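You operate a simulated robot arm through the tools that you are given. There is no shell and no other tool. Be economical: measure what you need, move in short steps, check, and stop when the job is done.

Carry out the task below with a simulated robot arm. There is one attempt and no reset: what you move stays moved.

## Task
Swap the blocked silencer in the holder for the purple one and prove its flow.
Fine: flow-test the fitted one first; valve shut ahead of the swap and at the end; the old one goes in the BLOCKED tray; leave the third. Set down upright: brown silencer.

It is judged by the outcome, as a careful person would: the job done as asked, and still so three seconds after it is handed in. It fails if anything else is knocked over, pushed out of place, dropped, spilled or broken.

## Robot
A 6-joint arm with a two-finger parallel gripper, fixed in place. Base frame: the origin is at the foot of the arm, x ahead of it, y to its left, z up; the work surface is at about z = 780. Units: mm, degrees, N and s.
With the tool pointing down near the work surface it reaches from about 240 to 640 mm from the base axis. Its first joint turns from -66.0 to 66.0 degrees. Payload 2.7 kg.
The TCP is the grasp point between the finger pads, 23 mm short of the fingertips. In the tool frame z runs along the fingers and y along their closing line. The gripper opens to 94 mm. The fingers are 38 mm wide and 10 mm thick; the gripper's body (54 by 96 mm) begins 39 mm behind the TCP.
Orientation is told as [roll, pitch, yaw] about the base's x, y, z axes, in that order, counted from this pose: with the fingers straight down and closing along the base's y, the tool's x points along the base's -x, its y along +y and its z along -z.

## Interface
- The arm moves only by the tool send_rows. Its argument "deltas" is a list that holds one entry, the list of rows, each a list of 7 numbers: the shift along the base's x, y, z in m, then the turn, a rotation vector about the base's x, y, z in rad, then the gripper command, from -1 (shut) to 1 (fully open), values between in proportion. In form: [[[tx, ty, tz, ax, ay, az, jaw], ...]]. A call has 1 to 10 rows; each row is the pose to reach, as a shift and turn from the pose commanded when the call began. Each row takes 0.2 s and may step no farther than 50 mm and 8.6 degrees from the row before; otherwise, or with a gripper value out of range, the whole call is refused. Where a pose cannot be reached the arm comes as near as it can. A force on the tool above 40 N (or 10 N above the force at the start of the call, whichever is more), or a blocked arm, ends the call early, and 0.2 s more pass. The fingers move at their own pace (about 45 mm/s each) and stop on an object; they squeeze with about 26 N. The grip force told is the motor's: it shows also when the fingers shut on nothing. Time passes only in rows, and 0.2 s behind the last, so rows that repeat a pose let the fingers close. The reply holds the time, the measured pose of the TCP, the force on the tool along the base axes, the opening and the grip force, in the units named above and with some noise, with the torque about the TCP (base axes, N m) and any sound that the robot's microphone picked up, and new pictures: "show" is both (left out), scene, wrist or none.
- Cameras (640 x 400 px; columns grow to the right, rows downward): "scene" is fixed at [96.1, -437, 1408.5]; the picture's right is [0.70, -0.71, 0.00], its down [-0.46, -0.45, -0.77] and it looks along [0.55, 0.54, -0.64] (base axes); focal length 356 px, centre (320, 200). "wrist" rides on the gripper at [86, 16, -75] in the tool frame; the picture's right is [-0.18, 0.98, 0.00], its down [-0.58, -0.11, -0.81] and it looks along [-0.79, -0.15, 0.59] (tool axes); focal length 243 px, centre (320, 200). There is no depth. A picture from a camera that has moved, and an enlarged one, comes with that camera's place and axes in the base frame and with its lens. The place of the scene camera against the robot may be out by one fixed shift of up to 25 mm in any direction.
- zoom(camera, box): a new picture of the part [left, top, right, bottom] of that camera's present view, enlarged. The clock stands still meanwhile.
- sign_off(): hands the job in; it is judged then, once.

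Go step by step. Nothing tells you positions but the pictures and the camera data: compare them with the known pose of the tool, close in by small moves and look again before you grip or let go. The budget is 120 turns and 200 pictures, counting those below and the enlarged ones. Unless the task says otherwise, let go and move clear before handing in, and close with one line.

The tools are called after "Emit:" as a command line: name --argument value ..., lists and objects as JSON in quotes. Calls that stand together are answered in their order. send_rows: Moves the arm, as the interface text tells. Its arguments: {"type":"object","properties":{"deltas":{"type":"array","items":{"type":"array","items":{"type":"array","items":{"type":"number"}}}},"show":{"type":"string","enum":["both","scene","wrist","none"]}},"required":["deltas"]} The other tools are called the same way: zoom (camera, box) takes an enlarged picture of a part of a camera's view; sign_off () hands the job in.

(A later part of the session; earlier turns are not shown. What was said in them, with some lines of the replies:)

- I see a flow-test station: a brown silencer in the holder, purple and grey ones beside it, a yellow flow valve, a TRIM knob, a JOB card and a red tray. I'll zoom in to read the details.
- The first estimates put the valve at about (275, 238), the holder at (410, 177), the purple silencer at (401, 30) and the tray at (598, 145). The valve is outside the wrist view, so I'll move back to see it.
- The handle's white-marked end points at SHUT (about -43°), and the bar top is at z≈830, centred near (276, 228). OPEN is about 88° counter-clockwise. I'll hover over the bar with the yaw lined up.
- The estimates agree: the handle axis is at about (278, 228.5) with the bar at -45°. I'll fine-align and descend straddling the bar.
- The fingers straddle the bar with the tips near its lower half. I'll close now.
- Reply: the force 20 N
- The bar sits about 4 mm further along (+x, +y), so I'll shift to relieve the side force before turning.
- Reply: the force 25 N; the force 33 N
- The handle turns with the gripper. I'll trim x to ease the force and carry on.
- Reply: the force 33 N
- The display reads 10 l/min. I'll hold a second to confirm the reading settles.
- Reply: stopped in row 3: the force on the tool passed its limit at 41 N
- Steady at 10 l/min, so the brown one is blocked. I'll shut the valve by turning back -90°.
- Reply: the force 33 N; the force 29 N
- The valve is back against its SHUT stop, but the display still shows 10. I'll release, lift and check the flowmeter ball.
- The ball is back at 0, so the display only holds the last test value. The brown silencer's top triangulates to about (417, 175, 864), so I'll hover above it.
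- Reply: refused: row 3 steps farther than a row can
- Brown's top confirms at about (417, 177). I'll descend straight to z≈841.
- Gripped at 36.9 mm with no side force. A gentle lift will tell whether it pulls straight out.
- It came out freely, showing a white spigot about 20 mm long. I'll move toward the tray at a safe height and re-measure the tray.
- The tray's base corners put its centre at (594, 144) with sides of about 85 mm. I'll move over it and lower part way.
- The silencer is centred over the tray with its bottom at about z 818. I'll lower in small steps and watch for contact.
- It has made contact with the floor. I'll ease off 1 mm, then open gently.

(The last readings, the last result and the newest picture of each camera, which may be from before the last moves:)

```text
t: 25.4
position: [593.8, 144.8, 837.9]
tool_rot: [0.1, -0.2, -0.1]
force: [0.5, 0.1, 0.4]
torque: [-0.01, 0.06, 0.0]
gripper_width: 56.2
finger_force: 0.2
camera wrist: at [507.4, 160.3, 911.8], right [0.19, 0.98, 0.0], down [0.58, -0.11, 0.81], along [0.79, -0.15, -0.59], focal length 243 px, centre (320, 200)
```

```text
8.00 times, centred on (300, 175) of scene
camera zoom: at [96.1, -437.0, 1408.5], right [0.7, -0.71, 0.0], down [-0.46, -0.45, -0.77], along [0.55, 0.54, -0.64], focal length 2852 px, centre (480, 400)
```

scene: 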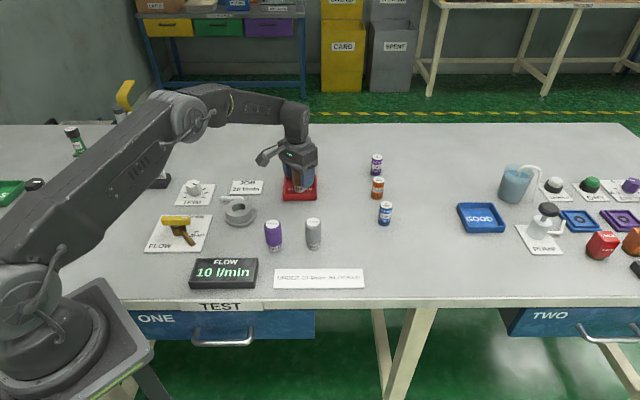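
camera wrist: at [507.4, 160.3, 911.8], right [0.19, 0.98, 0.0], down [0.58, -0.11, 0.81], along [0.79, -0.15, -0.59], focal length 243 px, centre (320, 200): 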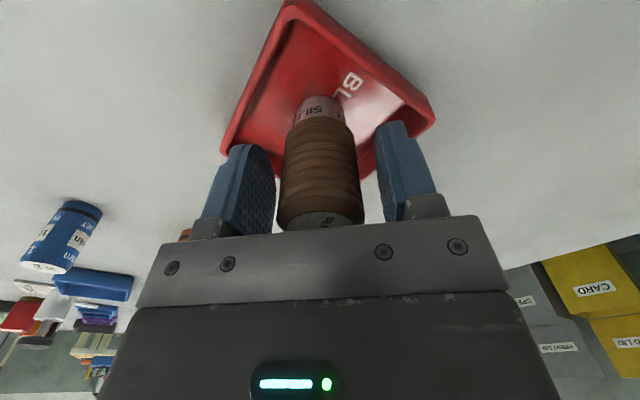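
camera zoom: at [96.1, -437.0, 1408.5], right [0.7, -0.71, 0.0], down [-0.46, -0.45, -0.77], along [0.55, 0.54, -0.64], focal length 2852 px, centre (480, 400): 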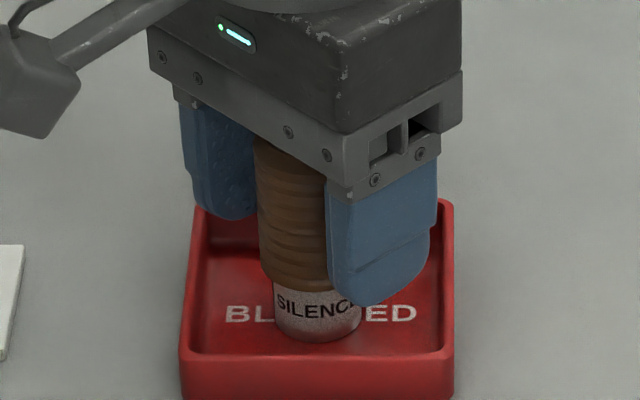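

Brown stands upright in the tray. I'll lift straight up and go over the purple one at about (407, 28).

Emit:
send_rows --deltas '[[[0, 0, 0.03, 0, 0, 0, 0.2], [0, 0, 0.075, 0, 0, 0, 0.2], [0, 0, 0.095, 0, 0, 0, 0.2], [-0.035, -0.022, 0.095, 0, 0, 0, 0.2], [-0.075, -0.047, 0.095, 0, 0, 0, 0.2], [-0.115, -0.072, 0.095, 0, 0, 0, 0.2], [-0.155, -0.097, 0.095, 0, 0, 0, 0.2], [-0.187, -0.116, 0.095, 0, 0, 0, 0.2], [-0.187, -0.116, 0.095, 0, 0, 0, 0.2]]]'

Emit:
zoom --camera "scene" --box '[220, 130, 380, 230]'

```text
t: 27.4
position: [407.6, 27.2, 934.2]
tool_rot: [0.1, -0.2, -0.2]
force: [-0.5, 0.2, -0.2]
torque: [0.03, -0.01, 0.04]
gripper_width: 56.5
finger_force: 0.0
camera wrist: at [321.4, 43.8, 1008.2], right [0.19, 0.98, 0.0], down [0.58, -0.11, 0.81], along [0.79, -0.15, -0.59], focal length 243 px, centre (320, 200)
```

scene: 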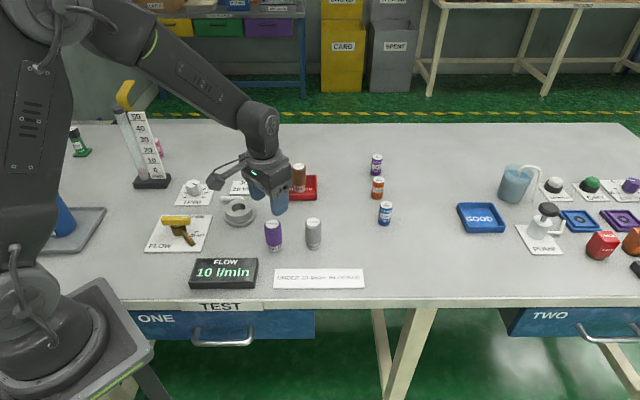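
wrist: 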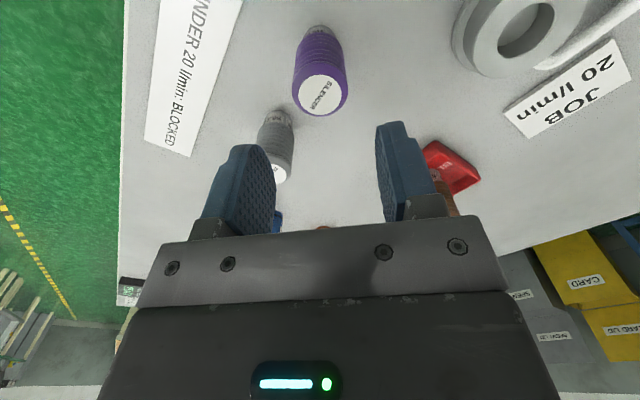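

```text
4.00 times, centred on (300, 180) of scene
camera zoom: at [96.0, -437.0, 1408.5], right [0.7, -0.71, 0.0], down [-0.46, -0.45, -0.77], along [0.55, 0.54, -0.64], focal length 1426 px, centre (400, 280)
```

zoom: 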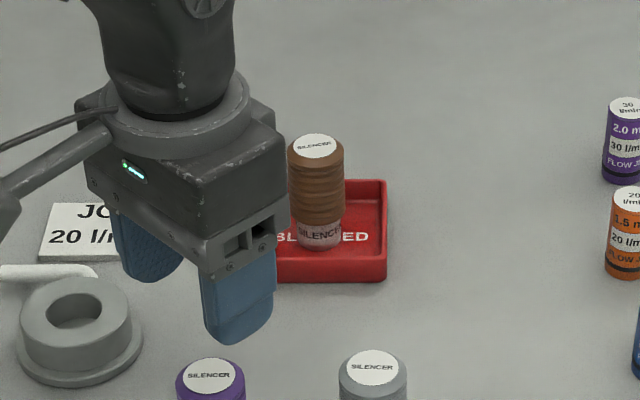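

Brown stands fine, and purple is right below at (407, 27.5). I'll descend to z≈835 and grip.

Emit:
send_rows --deltas '[[[0, 0, -0.035, 0, 0, 0, 0.2], [0, 0, -0.07, 0, 0, 0, 0.2], [0, 0, -0.098, 0, 0, 0, 0.2], [0, 0, -0.098, 0, 0, 0, 0.2]]]' --show "wrist"

Emit:
zoom --camera "scene" --box '[220, 180, 380, 280]'

```text
t: 28.4
position: [410.2, 30.4, 836.6]
tool_rot: [0.2, -0.2, -0.1]
force: [-0.8, 0.9, 0.7]
torque: [0.0, -0.04, 0.0]
gripper_width: 56.6
finger_force: 0.1
camera wrist: at [323.6, 45.9, 909.2], right [0.19, 0.98, 0.0], down [0.58, -0.11, 0.81], along [0.79, -0.15, -0.59], focal length 243 px, centre (320, 200)
```

wrist: 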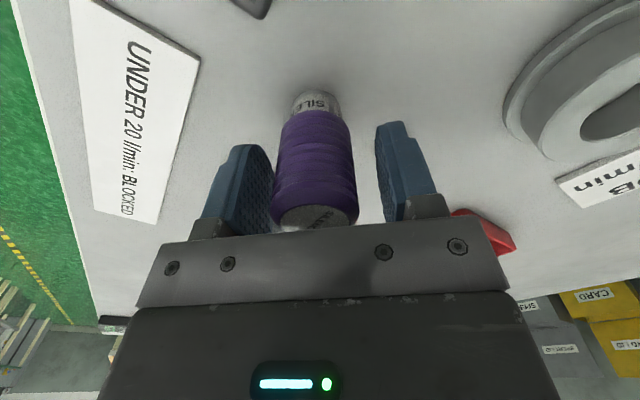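

```text
4.00 times, centred on (300, 230) of scene
camera zoom: at [96.1, -437.0, 1408.5], right [0.7, -0.71, 0.0], down [-0.46, -0.45, -0.77], along [0.55, 0.54, -0.64], focal length 1426 px, centre (400, 80)
```

zoom: 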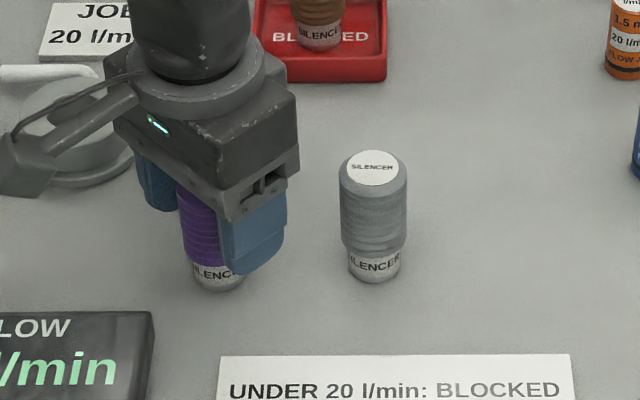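

Purple sits about 3 mm toward -y, so I'll nudge over and close.

Emit:
send_rows --deltas '[[[-0.001, -0.0025, 0, 0, 0, 0, 0.2], [-0.001, -0.0025, 0, 0, 0, 0, -0.1], [-0.001, -0.0025, 0, 0, 0, 0, -0.4], [-0.001, -0.0025, 0, 0, 0, 0, -1], [-0.001, -0.0025, 0, 0, 0, 0, -1]]]' --show "wrist"

```text
t: 29.6
position: [407.3, 25.3, 836.6]
tool_rot: [0.2, 0.0, -0.1]
force: [0.3, 0.7, 0.5]
torque: [-0.02, -0.02, 0.0]
gripper_width: 37.1
finger_force: 26.6
camera wrist: at [321.9, 42.9, 910.2], right [0.19, 0.98, 0.0], down [0.58, -0.11, 0.81], along [0.79, -0.15, -0.59], focal length 243 px, centre (320, 200)
```

wrist: 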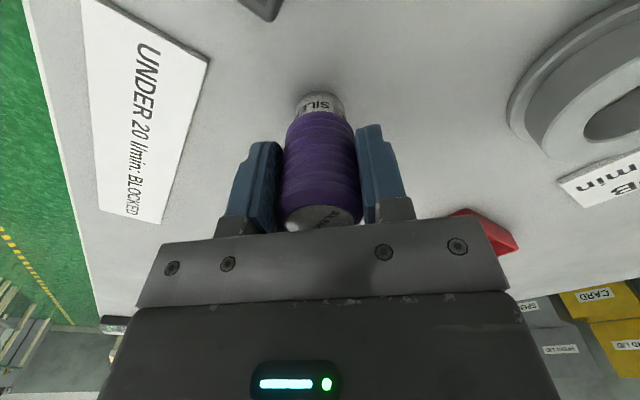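

Gripped. I'll lift and carry it over the holder, stopping at the same height as the earlier lift picture (z≈891) to compare alignment.

Emit:
send_rows --deltas '[[[0, 0, 0.03, 0, 0, 0, -1], [0, 0, 0.06, 0, 0, 0, -1], [0.002, 0.035, 0.075, 0, 0, 0, -1], [0.004, 0.075, 0.075, 0, 0, 0, -1], [0.007, 0.115, 0.075, 0, 0, 0, -1], [0.009, 0.15, 0.075, 0, 0, 0, -1], [0.009, 0.15, 0.055, 0, 0, 0, -1], [0.009, 0.15, 0.055, 0, 0, 0, -1]]]'

Emit:
zoom --camera "wrist" --box '[240, 0, 400, 100]'

Emit:
zoom --camera "scene" --box '[160, 140, 320, 240]'

```text
t: 31.4
position: [414.6, 176.3, 889.8]
tool_rot: [0.2, 0.0, -0.1]
force: [-0.1, 0.7, -1.3]
torque: [-0.01, 0.0, 0.01]
gripper_width: 37.6
finger_force: 25.9
camera wrist: at [327.9, 191.3, 963.5], right [0.19, 0.98, 0.0], down [0.58, -0.11, 0.81], along [0.79, -0.15, -0.59], focal length 243 px, centre (320, 200)
```

scene: 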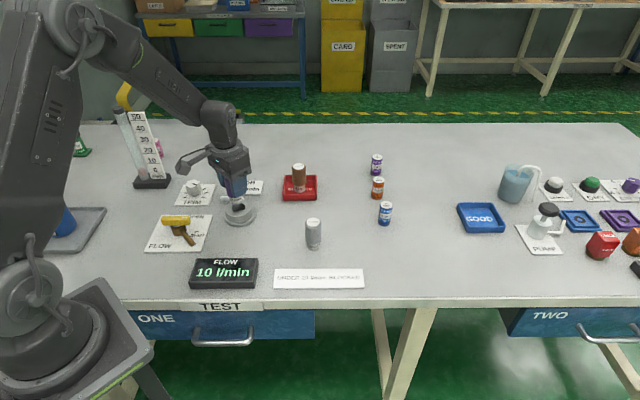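
wrist: 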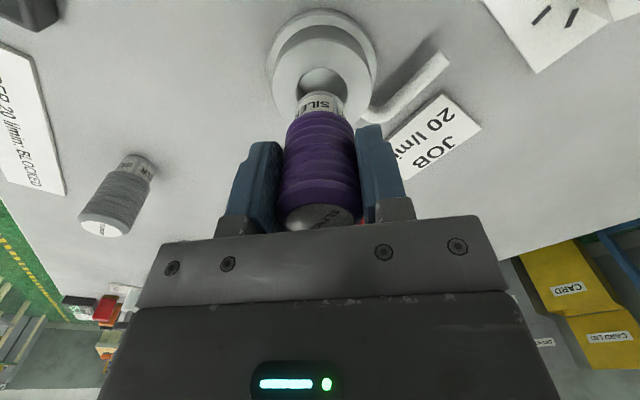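

```text
4.00 times, centred on (320, 50) of wrist
camera zoom: at [327.9, 191.3, 963.5], right [0.19, 0.98, 0.0], down [0.58, -0.11, 0.81], along [0.79, -0.15, -0.59], focal length 970 px, centre (320, 800)
```

zoom: 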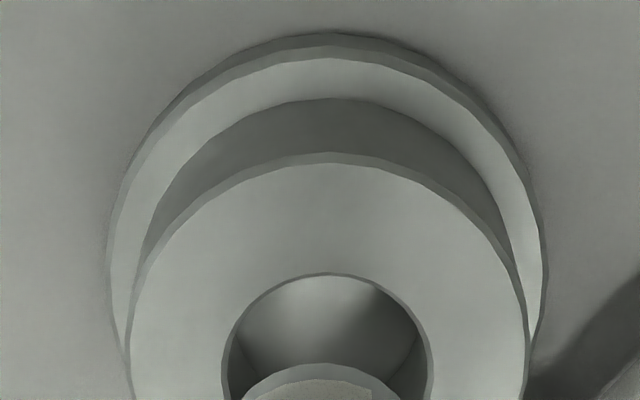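

```text
4.00 times, centred on (240, 190) of scene
camera zoom: at [96.1, -437.0, 1408.5], right [0.7, -0.71, 0.0], down [-0.46, -0.45, -0.77], along [0.55, 0.54, -0.64], focal length 1426 px, centre (640, 240)
```

zoom: 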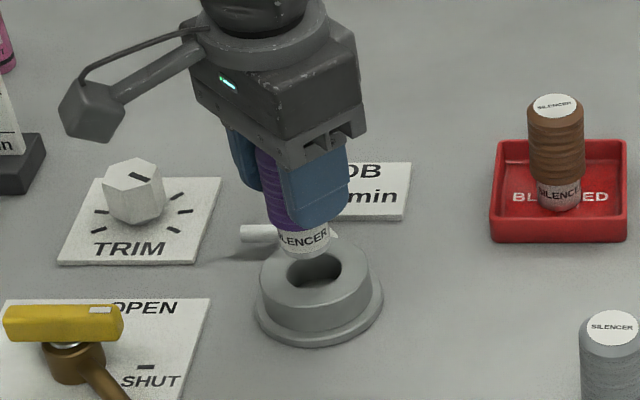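

It's close: by image geometry the hole is about +2 mm in x and +1 mm in y from the spigot. I'll correct and lower until just above the hole.

Emit:
send_rows --deltas '[[[0.0018, 0.001, 0, 0, 0, 0, -1], [0.0018, 0.001, -0.01, 0, 0, 0, -1], [0.0018, 0.001, -0.02, 0, 0, 0, -1], [0.0018, 0.001, -0.02, 0, 0, 0, -1]]]' --show "none"

Emit:
zoom --camera "wrist" --box '[240, 0, 400, 100]'

Emit:
zoom --camera "scene" --box '[200, 170, 280, 220]'

```text
t: 32.5
position: [416.6, 177.3, 870.2]
tool_rot: [0.2, -0.2, -0.1]
force: [-0.5, 0.2, -1.2]
torque: [-0.02, 0.0, 0.0]
gripper_width: 36.8
finger_force: 25.9
```

```text
4.00 times, centred on (320, 50) of wrist
camera zoom: at [328.8, 192.6, 943.8], right [0.19, 0.98, 0.0], down [0.58, -0.11, 0.81], along [0.79, -0.15, -0.59], focal length 970 px, centre (320, 800)
```

zoom: 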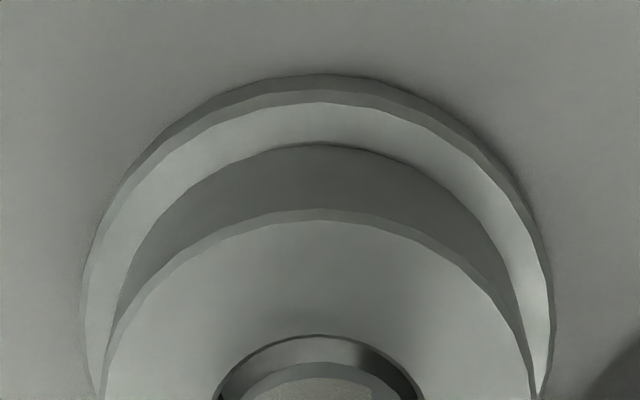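

```text
8.00 times, centred on (240, 195) of scene
camera zoom: at [96.1, -437.0, 1408.5], right [0.7, -0.71, 0.0], down [-0.46, -0.45, -0.77], along [0.55, 0.54, -0.64], focal length 2852 px, centre (960, 240)
```

zoom: 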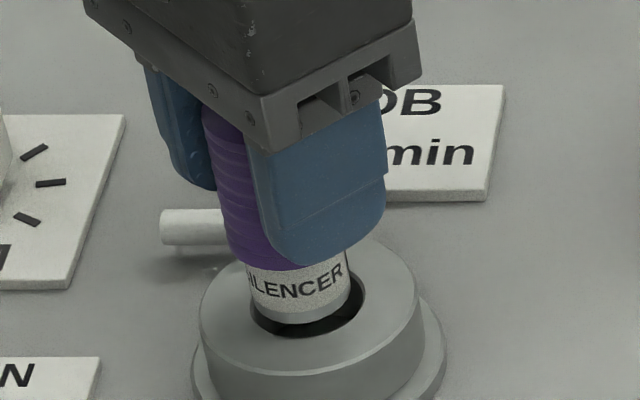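

Nearly concentric: both views suggest about +1.5 mm in x and -0.5 mm in y. I'll correct and insert slowly.

Emit:
send_rows --deltas '[[[0.0015, -0.0005, 0, 0, 0, 0, -1], [0.0015, -0.0005, -0.005, 0, 0, 0, -1], [0.0015, -0.0005, -0.009, 0, 0, 0, -1], [0.0015, -0.0005, -0.012, 0, 0, 0, -1]]]' --show "none"

Emit:
zoom --camera "scene" --box '[200, 170, 280, 220]'

```text
t: 33.5
position: [417.6, 175.4, 858.8]
tool_rot: [0.2, -0.1, -0.1]
force: [-0.6, 0.4, -0.3]
torque: [0.0, 0.04, -0.02]
gripper_width: 37.1
finger_force: 25.7
```

```text
8.00 times, centred on (240, 195) of scene
camera zoom: at [96.1, -437.0, 1408.5], right [0.7, -0.71, 0.0], down [-0.46, -0.45, -0.77], along [0.55, 0.54, -0.64], focal length 2852 px, centre (960, 240)
```

zoom: 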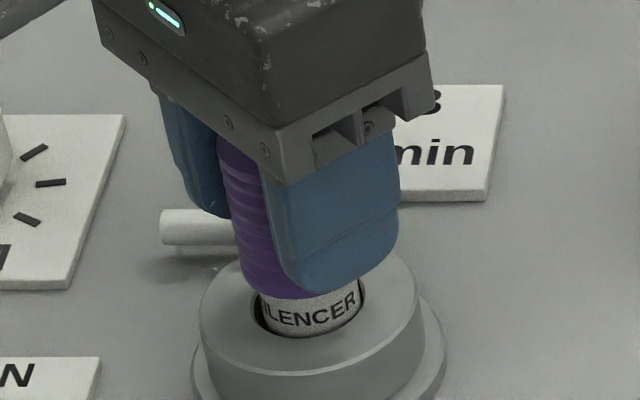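

It's entering the bore without contact, so I'll continue down.

Emit:
send_rows --deltas '[[[-0.0005, 0.0003, -0.004, 0, 0, 0, -1], [-0.0005, 0.0003, -0.008, 0, 0, 0, -1], [-0.0005, 0.0003, -0.011, 0, 0, 0, -1], [-0.0005, 0.0003, -0.011, 0, 0, 0, -1]]]' --show "none"

```text
t: 34.5
position: [416.7, 177.8, 847.3]
tool_rot: [0.1, 0.0, -0.1]
force: [-0.1, -0.6, -1.6]
torque: [0.0, 0.0, 0.01]
gripper_width: 37.1
finger_force: 25.7
```

Emit:
send_rows --deltas '[[[0, 0, -0.0015, 0, 0, 0, -1], [0, 0, -0.003, 0, 0, 0, -1], [0, 0, -0.0045, 0, 0, 0, -1], [0, 0, -0.0045, 0, 0, 0, -1]]]' --show "none"

Emit:
zoom --camera "scene" --box '[200, 170, 280, 220]'

```text
t: 35.5
position: [418.8, 176.8, 843.5]
tool_rot: [0.3, -0.3, -0.2]
force: [0.0, 2.0, 16.8]
torque: [0.17, -0.05, 0.03]
gripper_width: 37.0
finger_force: 25.9
```

```text
8.00 times, centred on (240, 195) of scene
camera zoom: at [95.8, -437.1, 1408.5], right [0.7, -0.71, 0.0], down [-0.46, -0.45, -0.77], along [0.55, 0.54, -0.64], focal length 2852 px, centre (960, 240)
```

zoom: 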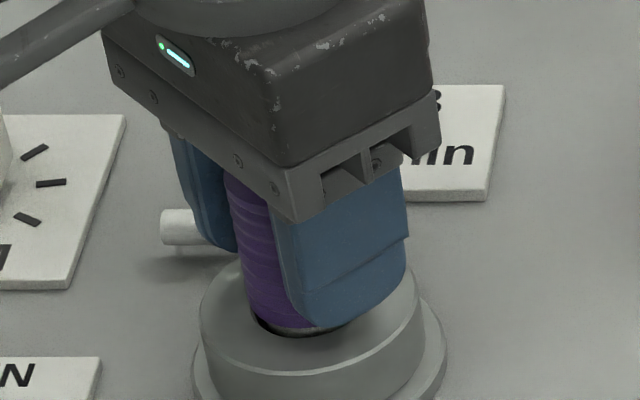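

It's seated at the expected depth with 17 N of contact. I'll ease off and release.

Emit:
send_rows --deltas '[[[0, 0, 0.0005, 0, 0, 0, -1], [0, 0, 0.0005, 0, 0, 0, -0.1], [0, 0, 0.0005, 0, 0, 0, 0.1], [0, 0, 0.0005, 0, 0, 0, 0.2], [0, 0, 0.03, 0, 0, 0, 0.2], [0, 0, 0.075, 0, 0, 0, 0.2], [0, 0, 0.115, 0, 0, 0, 0.2]]]'

Emit:
zoom --camera "scene" --box '[200, 170, 280, 220]'

Emit:
zoom --camera "wrist" --box '[240, 20, 400, 120]'

```text
t: 37.0
position: [417.5, 173.2, 955.4]
tool_rot: [0.2, -0.1, -0.1]
force: [0.3, 0.5, 0.2]
torque: [-0.01, 0.01, 0.03]
gripper_width: 56.5
finger_force: 0.1
camera wrist: at [330.7, 189.1, 1029.0], right [0.19, 0.98, 0.0], down [0.58, -0.11, 0.81], along [0.79, -0.15, -0.59], focal length 243 px, centre (320, 200)
```

scene: 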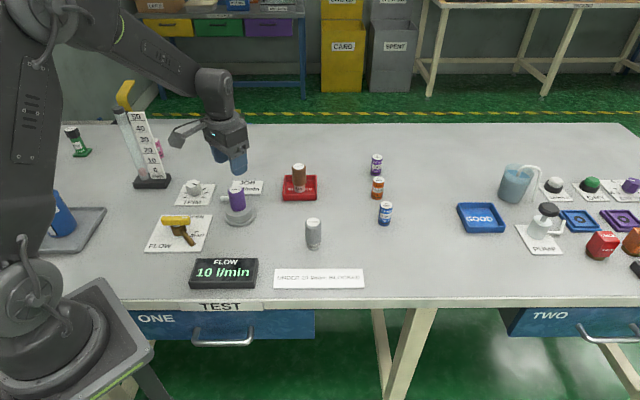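
wrist: 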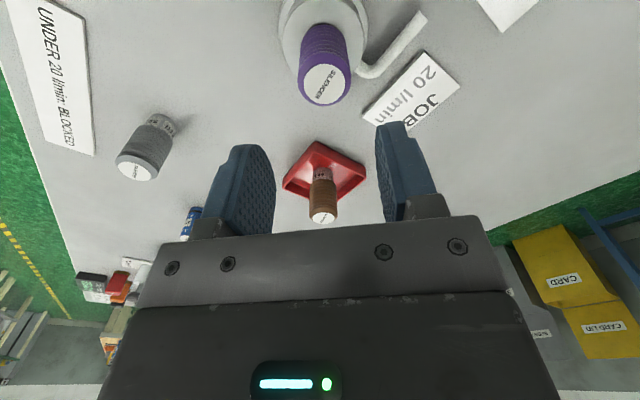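

```text
8.00 times, centred on (240, 195) of scene
camera zoom: at [96.1, -437.0, 1408.5], right [0.7, -0.71, 0.0], down [-0.46, -0.45, -0.77], along [0.55, 0.54, -0.64], focal length 2852 px, centre (960, 240)
```

zoom: 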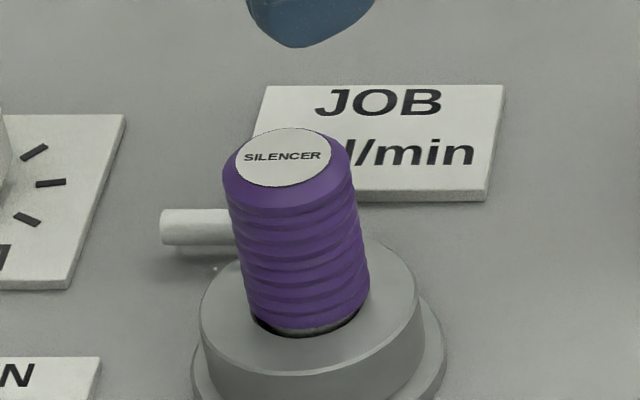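

```text
4.00 times, centred on (320, 70) of wrist
camera zoom: at [330.7, 189.1, 1029.0], right [0.19, 0.98, 0.0], down [0.58, -0.11, 0.81], along [0.79, -0.15, -0.59], focal length 970 px, centre (320, 720)
```

zoom: 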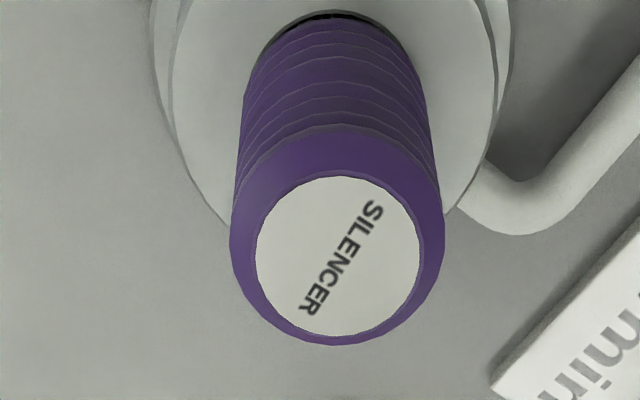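

Purple is seated at the same height brown was. Back to the valve, with yaw -45°, hovering first.

Emit:
send_rows --deltas '[[[-0.02, 0.008, 0, 0, 0, -0.1, 0.0], [-0.045, 0.018, 0, 0, 0, -0.22, 0.0], [-0.07, 0.028, 0, 0, 0, -0.34, 0.0], [-0.095, 0.038, 0, 0, 0, -0.46, 0.0], [-0.12, 0.048, 0, 0, 0, -0.58, 0.0], [-0.137, 0.055, -0.015, 0, 0, -0.7, 0.0], [-0.137, 0.055, -0.045, 0, 0, -0.785, 0.0], [-0.137, 0.055, -0.055, 0, 0, -0.785, 0.0], [-0.137, 0.055, -0.055, 0, 0, -0.785, 0.0]]]' --show "wrist"

```text
t: 39.0
position: [280.6, 230.9, 899.5]
tool_rot: [0.2, -0.2, -45.1]
force: [-0.2, -0.2, 0.1]
torque: [-0.02, -0.01, -0.01]
gripper_width: 46.9
finger_force: 0.1
camera wrist: at [230.5, 302.5, 974.0], right [0.83, 0.56, 0.0], down [0.33, -0.49, 0.81], along [0.46, -0.67, -0.59], focal length 243 px, centre (320, 200)
```

wrist: 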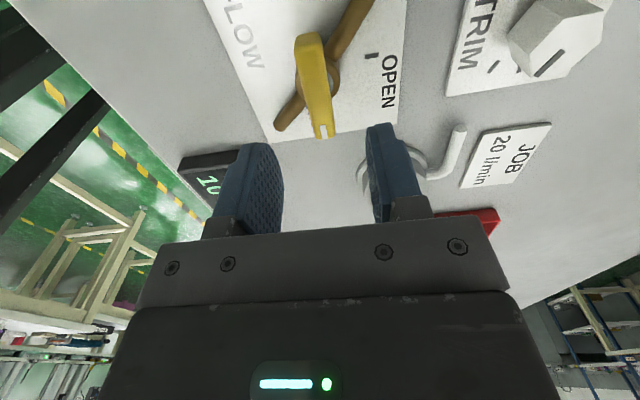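

Emit:
send_rows --deltas '[[[0, 0, -0.03, 0, 0, 0, 0.0], [0, 0, -0.05, 0, 0, 0, 0.0], [0, 0, -0.057, 0, 0, 0, 0.0], [0, 0, -0.057, 0, 0, 0, 0.0]]]' --show "wrist"

```text
t: 40.0
position: [282.0, 232.7, 842.9]
tool_rot: [0.1, -0.1, -45.1]
force: [0.1, 0.0, 0.2]
torque: [-0.01, 0.01, -0.02]
gripper_width: 47.1
finger_force: 0.0
camera wrist: at [231.4, 304.1, 916.8], right [0.83, 0.56, 0.0], down [0.33, -0.49, 0.81], along [0.46, -0.67, -0.59], focal length 243 px, centre (320, 200)
```

wrist: 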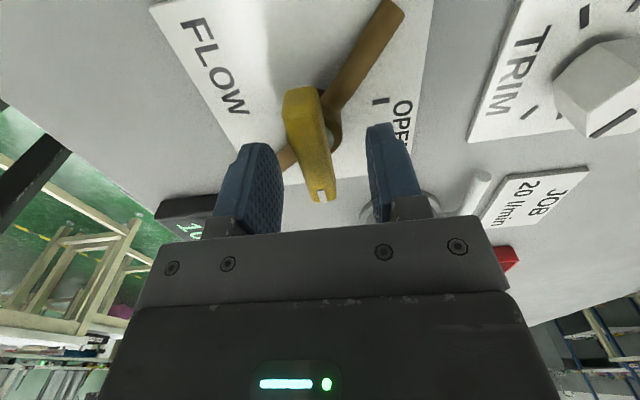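

Emit:
send_rows --deltas '[[[-0.0017, -0.0025, 0, 0, 0, 0, 0.0], [-0.0017, -0.0025, 0, 0, 0, 0, -0.5], [-0.0017, -0.0025, 0, 0, 0, 0, -1], [-0.0017, -0.0025, 0, 0, 0, 0, -1], [-0.0017, -0.0025, 0, 0, 0, 0, -1]]]' --show "wrist"

```text
t: 41.2
position: [280.0, 229.9, 844.1]
tool_rot: [0.1, -0.1, -45.0]
force: [-3.1, -3.7, 2.8]
torque: [-0.17, 0.11, 0.06]
gripper_width: 15.7
finger_force: 45.2
camera wrist: at [229.7, 301.6, 917.3], right [0.83, 0.56, 0.0], down [0.33, -0.49, 0.81], along [0.46, -0.67, -0.59], focal length 243 px, centre (320, 200)
```

wrist: 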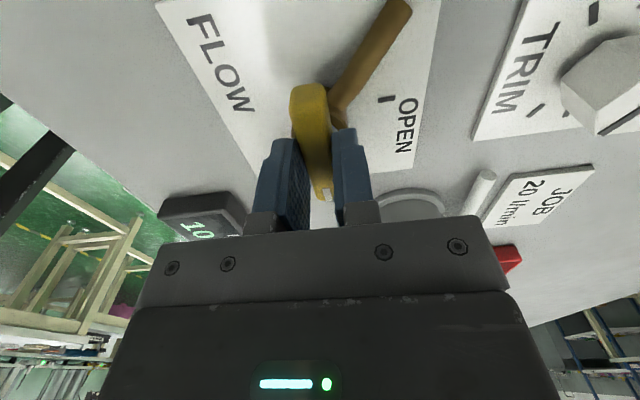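

Well aligned with little force, so I'll turn toward OPEN.

Emit:
send_rows --deltas '[[[0, 0, 0, 0, 0, 0.1, -1], [0, 0, 0, 0, 0, 0.2, -1], [0, 0, 0, 0, 0, 0.3, -1], [0, 0, 0, 0, 0, 0.4, -1], [0, 0, 0, 0, 0, 0.5, -1], [0, 0, 0, 0, 0, 0.6, -1], [0, 0, 0, 0, 0, 0.7, -1], [0, 0, 0, 0, 0, 0.785, -1]]]' --show "none"

```text
t: 43.0
position: [278.0, 229.3, 845.3]
tool_rot: [0.2, 0.0, 0.0]
force: [13.9, 2.2, -28.9]
torque: [-0.12, -0.32, 0.0]
gripper_width: 15.7
finger_force: 44.7
```

Emit:
send_rows --deltas '[[[0.001, 0, -0.0015, 0, 0, 0.1, -1], [0.001, 0, -0.0015, 0, 0, 0.2, -1], [0.001, 0, -0.0015, 0, 0, 0.3, -1], [0.001, 0, -0.0015, 0, 0, 0.4, -1], [0.001, 0, -0.0015, 0, 0, 0.5, -1], [0.001, 0, -0.0015, 0, 0, 0.6, -1], [0.001, 0, -0.0015, 0, 0, 0.7, -1], [0.001, 0, -0.0015, 0, 0, 0.785, -1]]]' --show "scene"

Emit:
zoom --camera "scene" --box '[130, 190, 290, 290]'

```text
t: 44.9
position: [279.0, 230.1, 844.2]
tool_rot: [0.2, -0.2, 45.1]
force: [-16.8, 10.9, 29.9]
torque: [0.56, -0.16, -0.03]
gripper_width: 15.8
finger_force: 44.5
```

scene: 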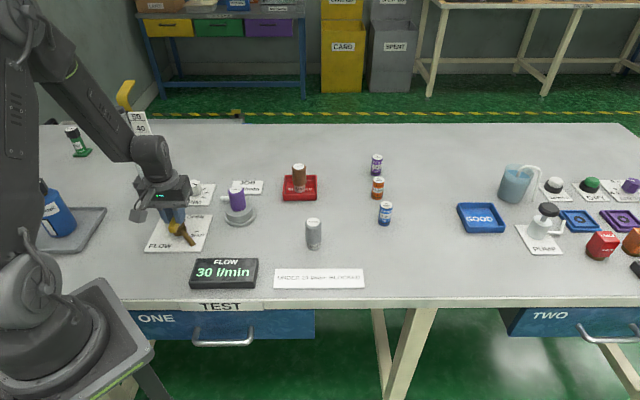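

```text
4.00 times, centred on (210, 240) of scene
camera zoom: at [95.4, -437.0, 1408.5], right [0.7, -0.71, 0.0], down [-0.46, -0.45, -0.77], along [0.55, 0.54, -0.64], focal length 1426 px, centre (760, 40)
```

zoom: 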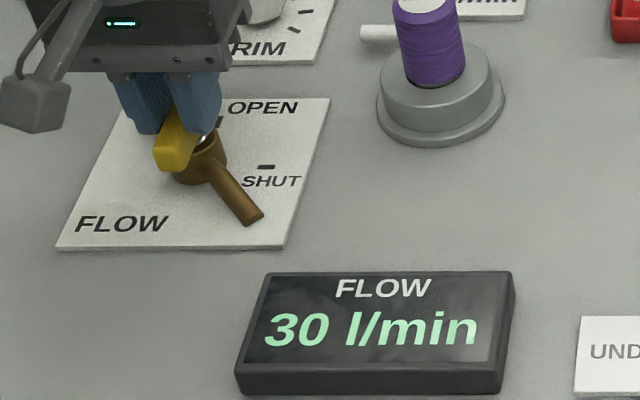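

Purple flows 30 l/min, above the 20 limit. I'll hold briefly, then turn to SHUT.

Emit:
send_rows --deltas '[[[-0.0005, 0.0003, 0.001, 0, 0, 0, -1], [-0.0005, 0.0003, 0.001, 0, 0, 0, -1], [-0.0005, 0.0003, 0.001, 0, 0, 0, -1], [-0.0005, 0.0003, 0.001, 0, 0, 0, -1], [-0.0005, 0.0003, 0.001, 0, 0, 0, -1]]]' --show "scene"

```text
t: 46.0
position: [279.2, 229.1, 843.4]
tool_rot: [0.2, -0.1, 44.8]
force: [3.2, 12.6, -10.0]
torque: [0.76, -0.81, 0.01]
gripper_width: 16.1
finger_force: 44.6
```

scene: 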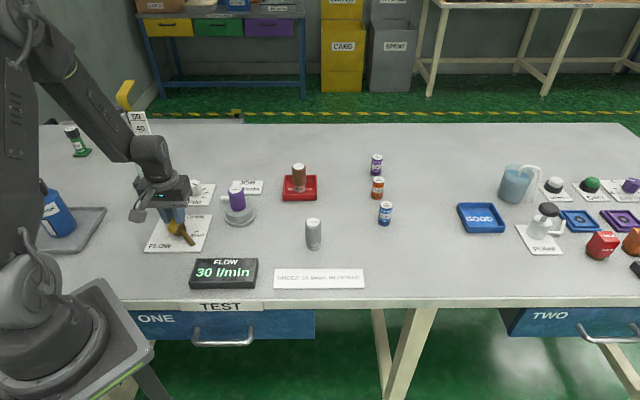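

Steady at 30 l/min. Shutting now.

Emit:
send_rows --deltas '[[[0, 0, 0, 0, 0, -0.1, -1], [0, 0, 0, 0, 0, -0.2, -1], [0, 0, 0, 0, 0, -0.3, -1], [0, 0, 0, 0, 0, -0.4, -1], [0, 0, 0, 0, 0, -0.5, -1], [0, 0, 0, 0, 0, -0.6, -1], [0, 0, 0, 0, 0, -0.7, -1], [0, 0, 0, 0, 0, -0.785, -1]]]' --show "none"

```text
t: 47.9
position: [279.1, 230.8, 844.2]
tool_rot: [0.2, -0.1, -0.2]
force: [-2.3, 13.0, -3.7]
torque: [0.13, -1.44, 0.06]
gripper_width: 15.8
finger_force: 45.4
```

Emit:
send_rows --deltas '[[[0, 0, 0, 0, 0, -0.1, -1], [0, 0, 0, 0, 0, -0.2, -1], [0, 0, 0, 0, 0, -0.3, -1], [0, 0, 0, 0, 0, -0.4, -1], [0, 0, 0, 0, 0, -0.5, -1], [0, 0, 0, 0, 0, -0.6, -1], [0, 0, 0, 0, 0, -0.7, -1], [0, 0, 0, 0, 0, -0.79, -1], [0, 0, 0, 0, 0, -0.79, -1]]]' --show "wrist"

```text
t: 49.9
position: [278.2, 228.8, 844.5]
tool_rot: [0.2, 0.0, -45.4]
force: [3.3, 8.9, -17.0]
torque: [0.59, 0.4, 0.42]
gripper_width: 15.8
finger_force: 45.1
camera wrist: at [229.7, 302.0, 918.7], right [0.83, 0.56, 0.0], down [0.33, -0.49, 0.81], along [0.45, -0.67, -0.59], focal length 243 px, centre (320, 200)
```

wrist: 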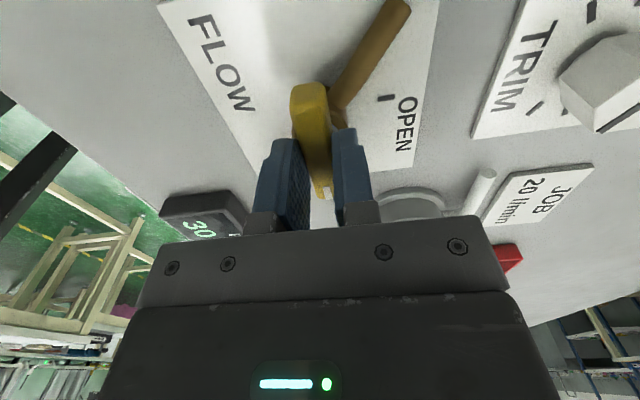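

It's at the SHUT stop again. I'll release, lift clear and do a final check.

Emit:
send_rows --deltas '[[[0, 0, 0, 0, 0, 0, 0.0], [0, 0, 0, 0, 0, 0, 0.0], [0, 0, 0.03, 0, 0, 0, 0.0], [0, 0, 0.07, 0, 0, 0, 0.0], [-0.02, -0.01, 0.11, 0, 0, 0, 0.0], [-0.04, -0.04, 0.15, 0, 0, 0.1, 0.0], [-0.06, -0.07, 0.18, 0, 0, 0.2, 0.0], [-0.06, -0.1, 0.2, 0, 0, 0.3, 0.0], [-0.06, -0.13, 0.2, 0, 0, 0.3, 0.0]]]'

Emit:
zoom --camera "scene" --box '[90, 90, 346, 250]'

Emit:
zoom --camera "scene" --box '[130, 160, 290, 260]'

```text
refused: row 6 steps farther than a row can; nothing moved
```

```text
2.50 times, centred on (218, 170) of scene
camera zoom: at [96.3, -436.7, 1408.6], right [0.7, -0.71, 0.0], down [-0.46, -0.45, -0.77], along [0.55, 0.54, -0.64], focal length 891 px, centre (575, 275)
```

zoom: 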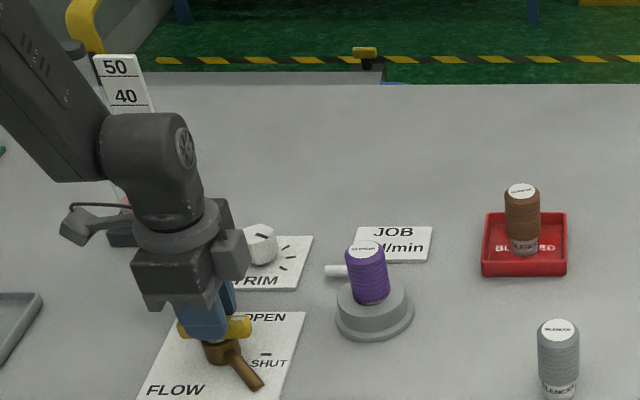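

```text
4.00 times, centred on (210, 210) of scene
camera zoom: at [96.3, -436.7, 1408.6], right [0.7, -0.71, 0.0], down [-0.46, -0.45, -0.77], along [0.55, 0.54, -0.64], focal length 1426 px, centre (760, 160)
```

zoom: 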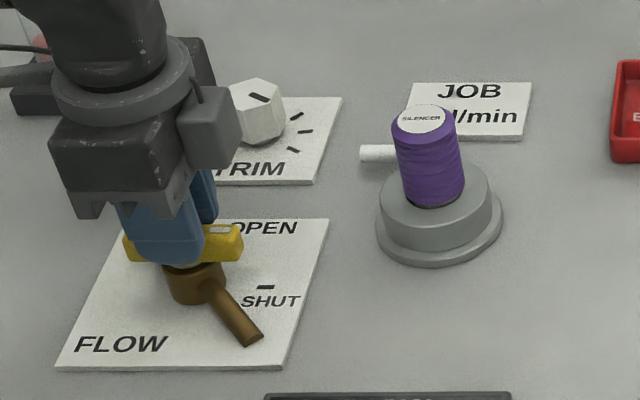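

That call was refused for a step that was too long, so I'll resend it with smaller steps.

Emit:
send_rows --deltas '[[[0, 0, 0, 0, 0, 0, 0.0], [0, 0, 0, 0, 0, 0, 0.0], [0, 0, 0.03, 0, 0, 0, 0.0], [0, 0, 0.07, 0, 0, 0, 0.0], [0, -0.01, 0.11, 0, 0, 0, 0.0], [-0.01, -0.03, 0.145, 0, 0, 0.1, 0.0], [-0.02, -0.06, 0.17, 0, 0, 0.2, 0.0], [-0.02, -0.1, 0.18, 0, 0, 0.3, 0.0], [-0.02, -0.14, 0.18, 0, 0, 0.4, 0.0], [-0.02, -0.14, 0.18, 0, 0, 0.4, 0.0]]]'

Emit:
zoom --camera "scene" --box '[90, 90, 346, 250]'

Emit:
zoom --camera "scene" --box '[130, 160, 290, 260]'

```text
t: 52.0
position: [261.0, 91.3, 1025.5]
tool_rot: [0.2, 0.0, -22.4]
force: [0.7, 0.0, -0.1]
torque: [-0.01, 0.0, 0.0]
gripper_width: 46.8
finger_force: 0.1
camera wrist: at [186.2, 138.8, 1099.7], right [0.54, 0.84, 0.0], down [0.49, -0.32, 0.81], along [0.68, -0.44, -0.59], focal length 243 px, centre (320, 200)
```

scene: 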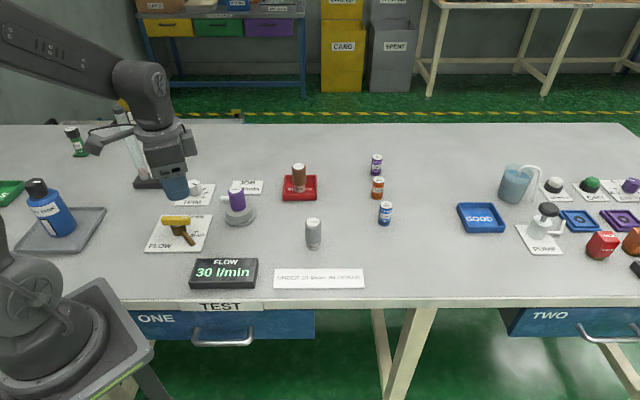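
wrist: 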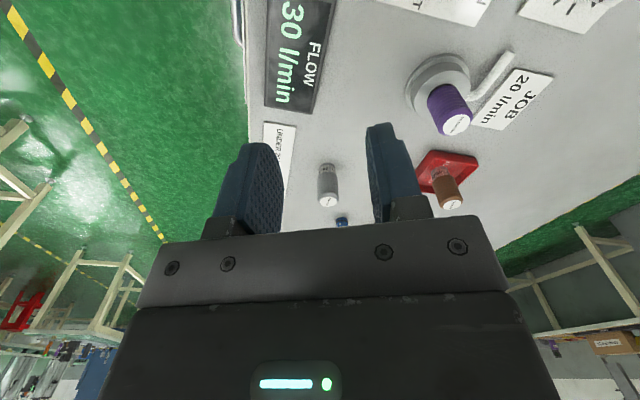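

```text
2.50 times, centred on (218, 170) of scene
camera zoom: at [96.1, -437.1, 1408.5], right [0.7, -0.71, 0.0], down [-0.46, -0.45, -0.77], along [0.55, 0.54, -0.64], focal length 891 px, centre (575, 275)
```

zoom: 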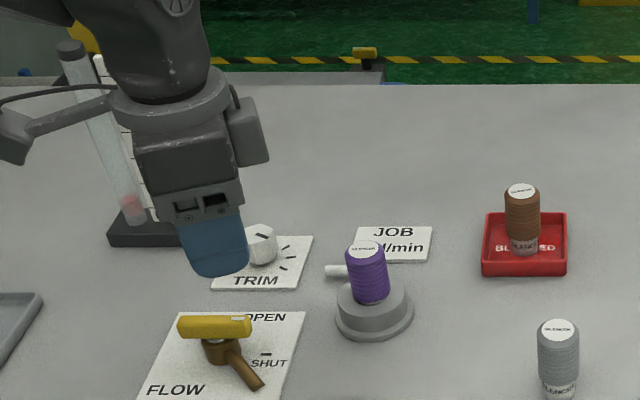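

```text
4.00 times, centred on (210, 210) of scene
camera zoom: at [96.1, -437.1, 1408.5], right [0.7, -0.71, 0.0], down [-0.46, -0.45, -0.77], along [0.55, 0.54, -0.64], focal length 1426 px, centre (760, 160)
```

zoom: 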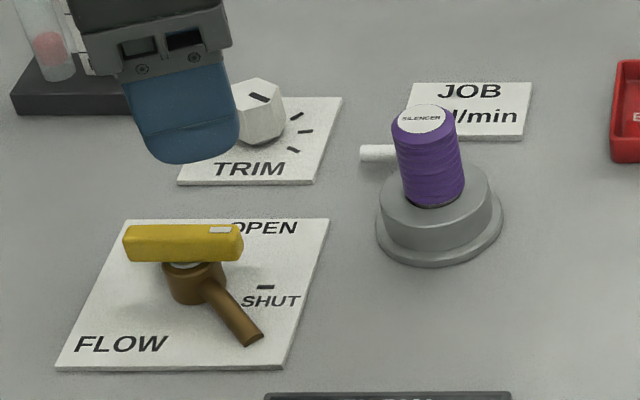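

The valve is shut with the ball at 0. Purple is seated, brown is upright in the BLOCKED tray and the grey one is untouched, so I'm handing in.

Emit:
sign_off

```text
The job is handed in.
```

The purple silencer is in the holder and flows 30 l/min; the brown one tested at 10 l/min and stands upright in the BLOCKED tray, the valve is shut, and the grey silencer was not touched.
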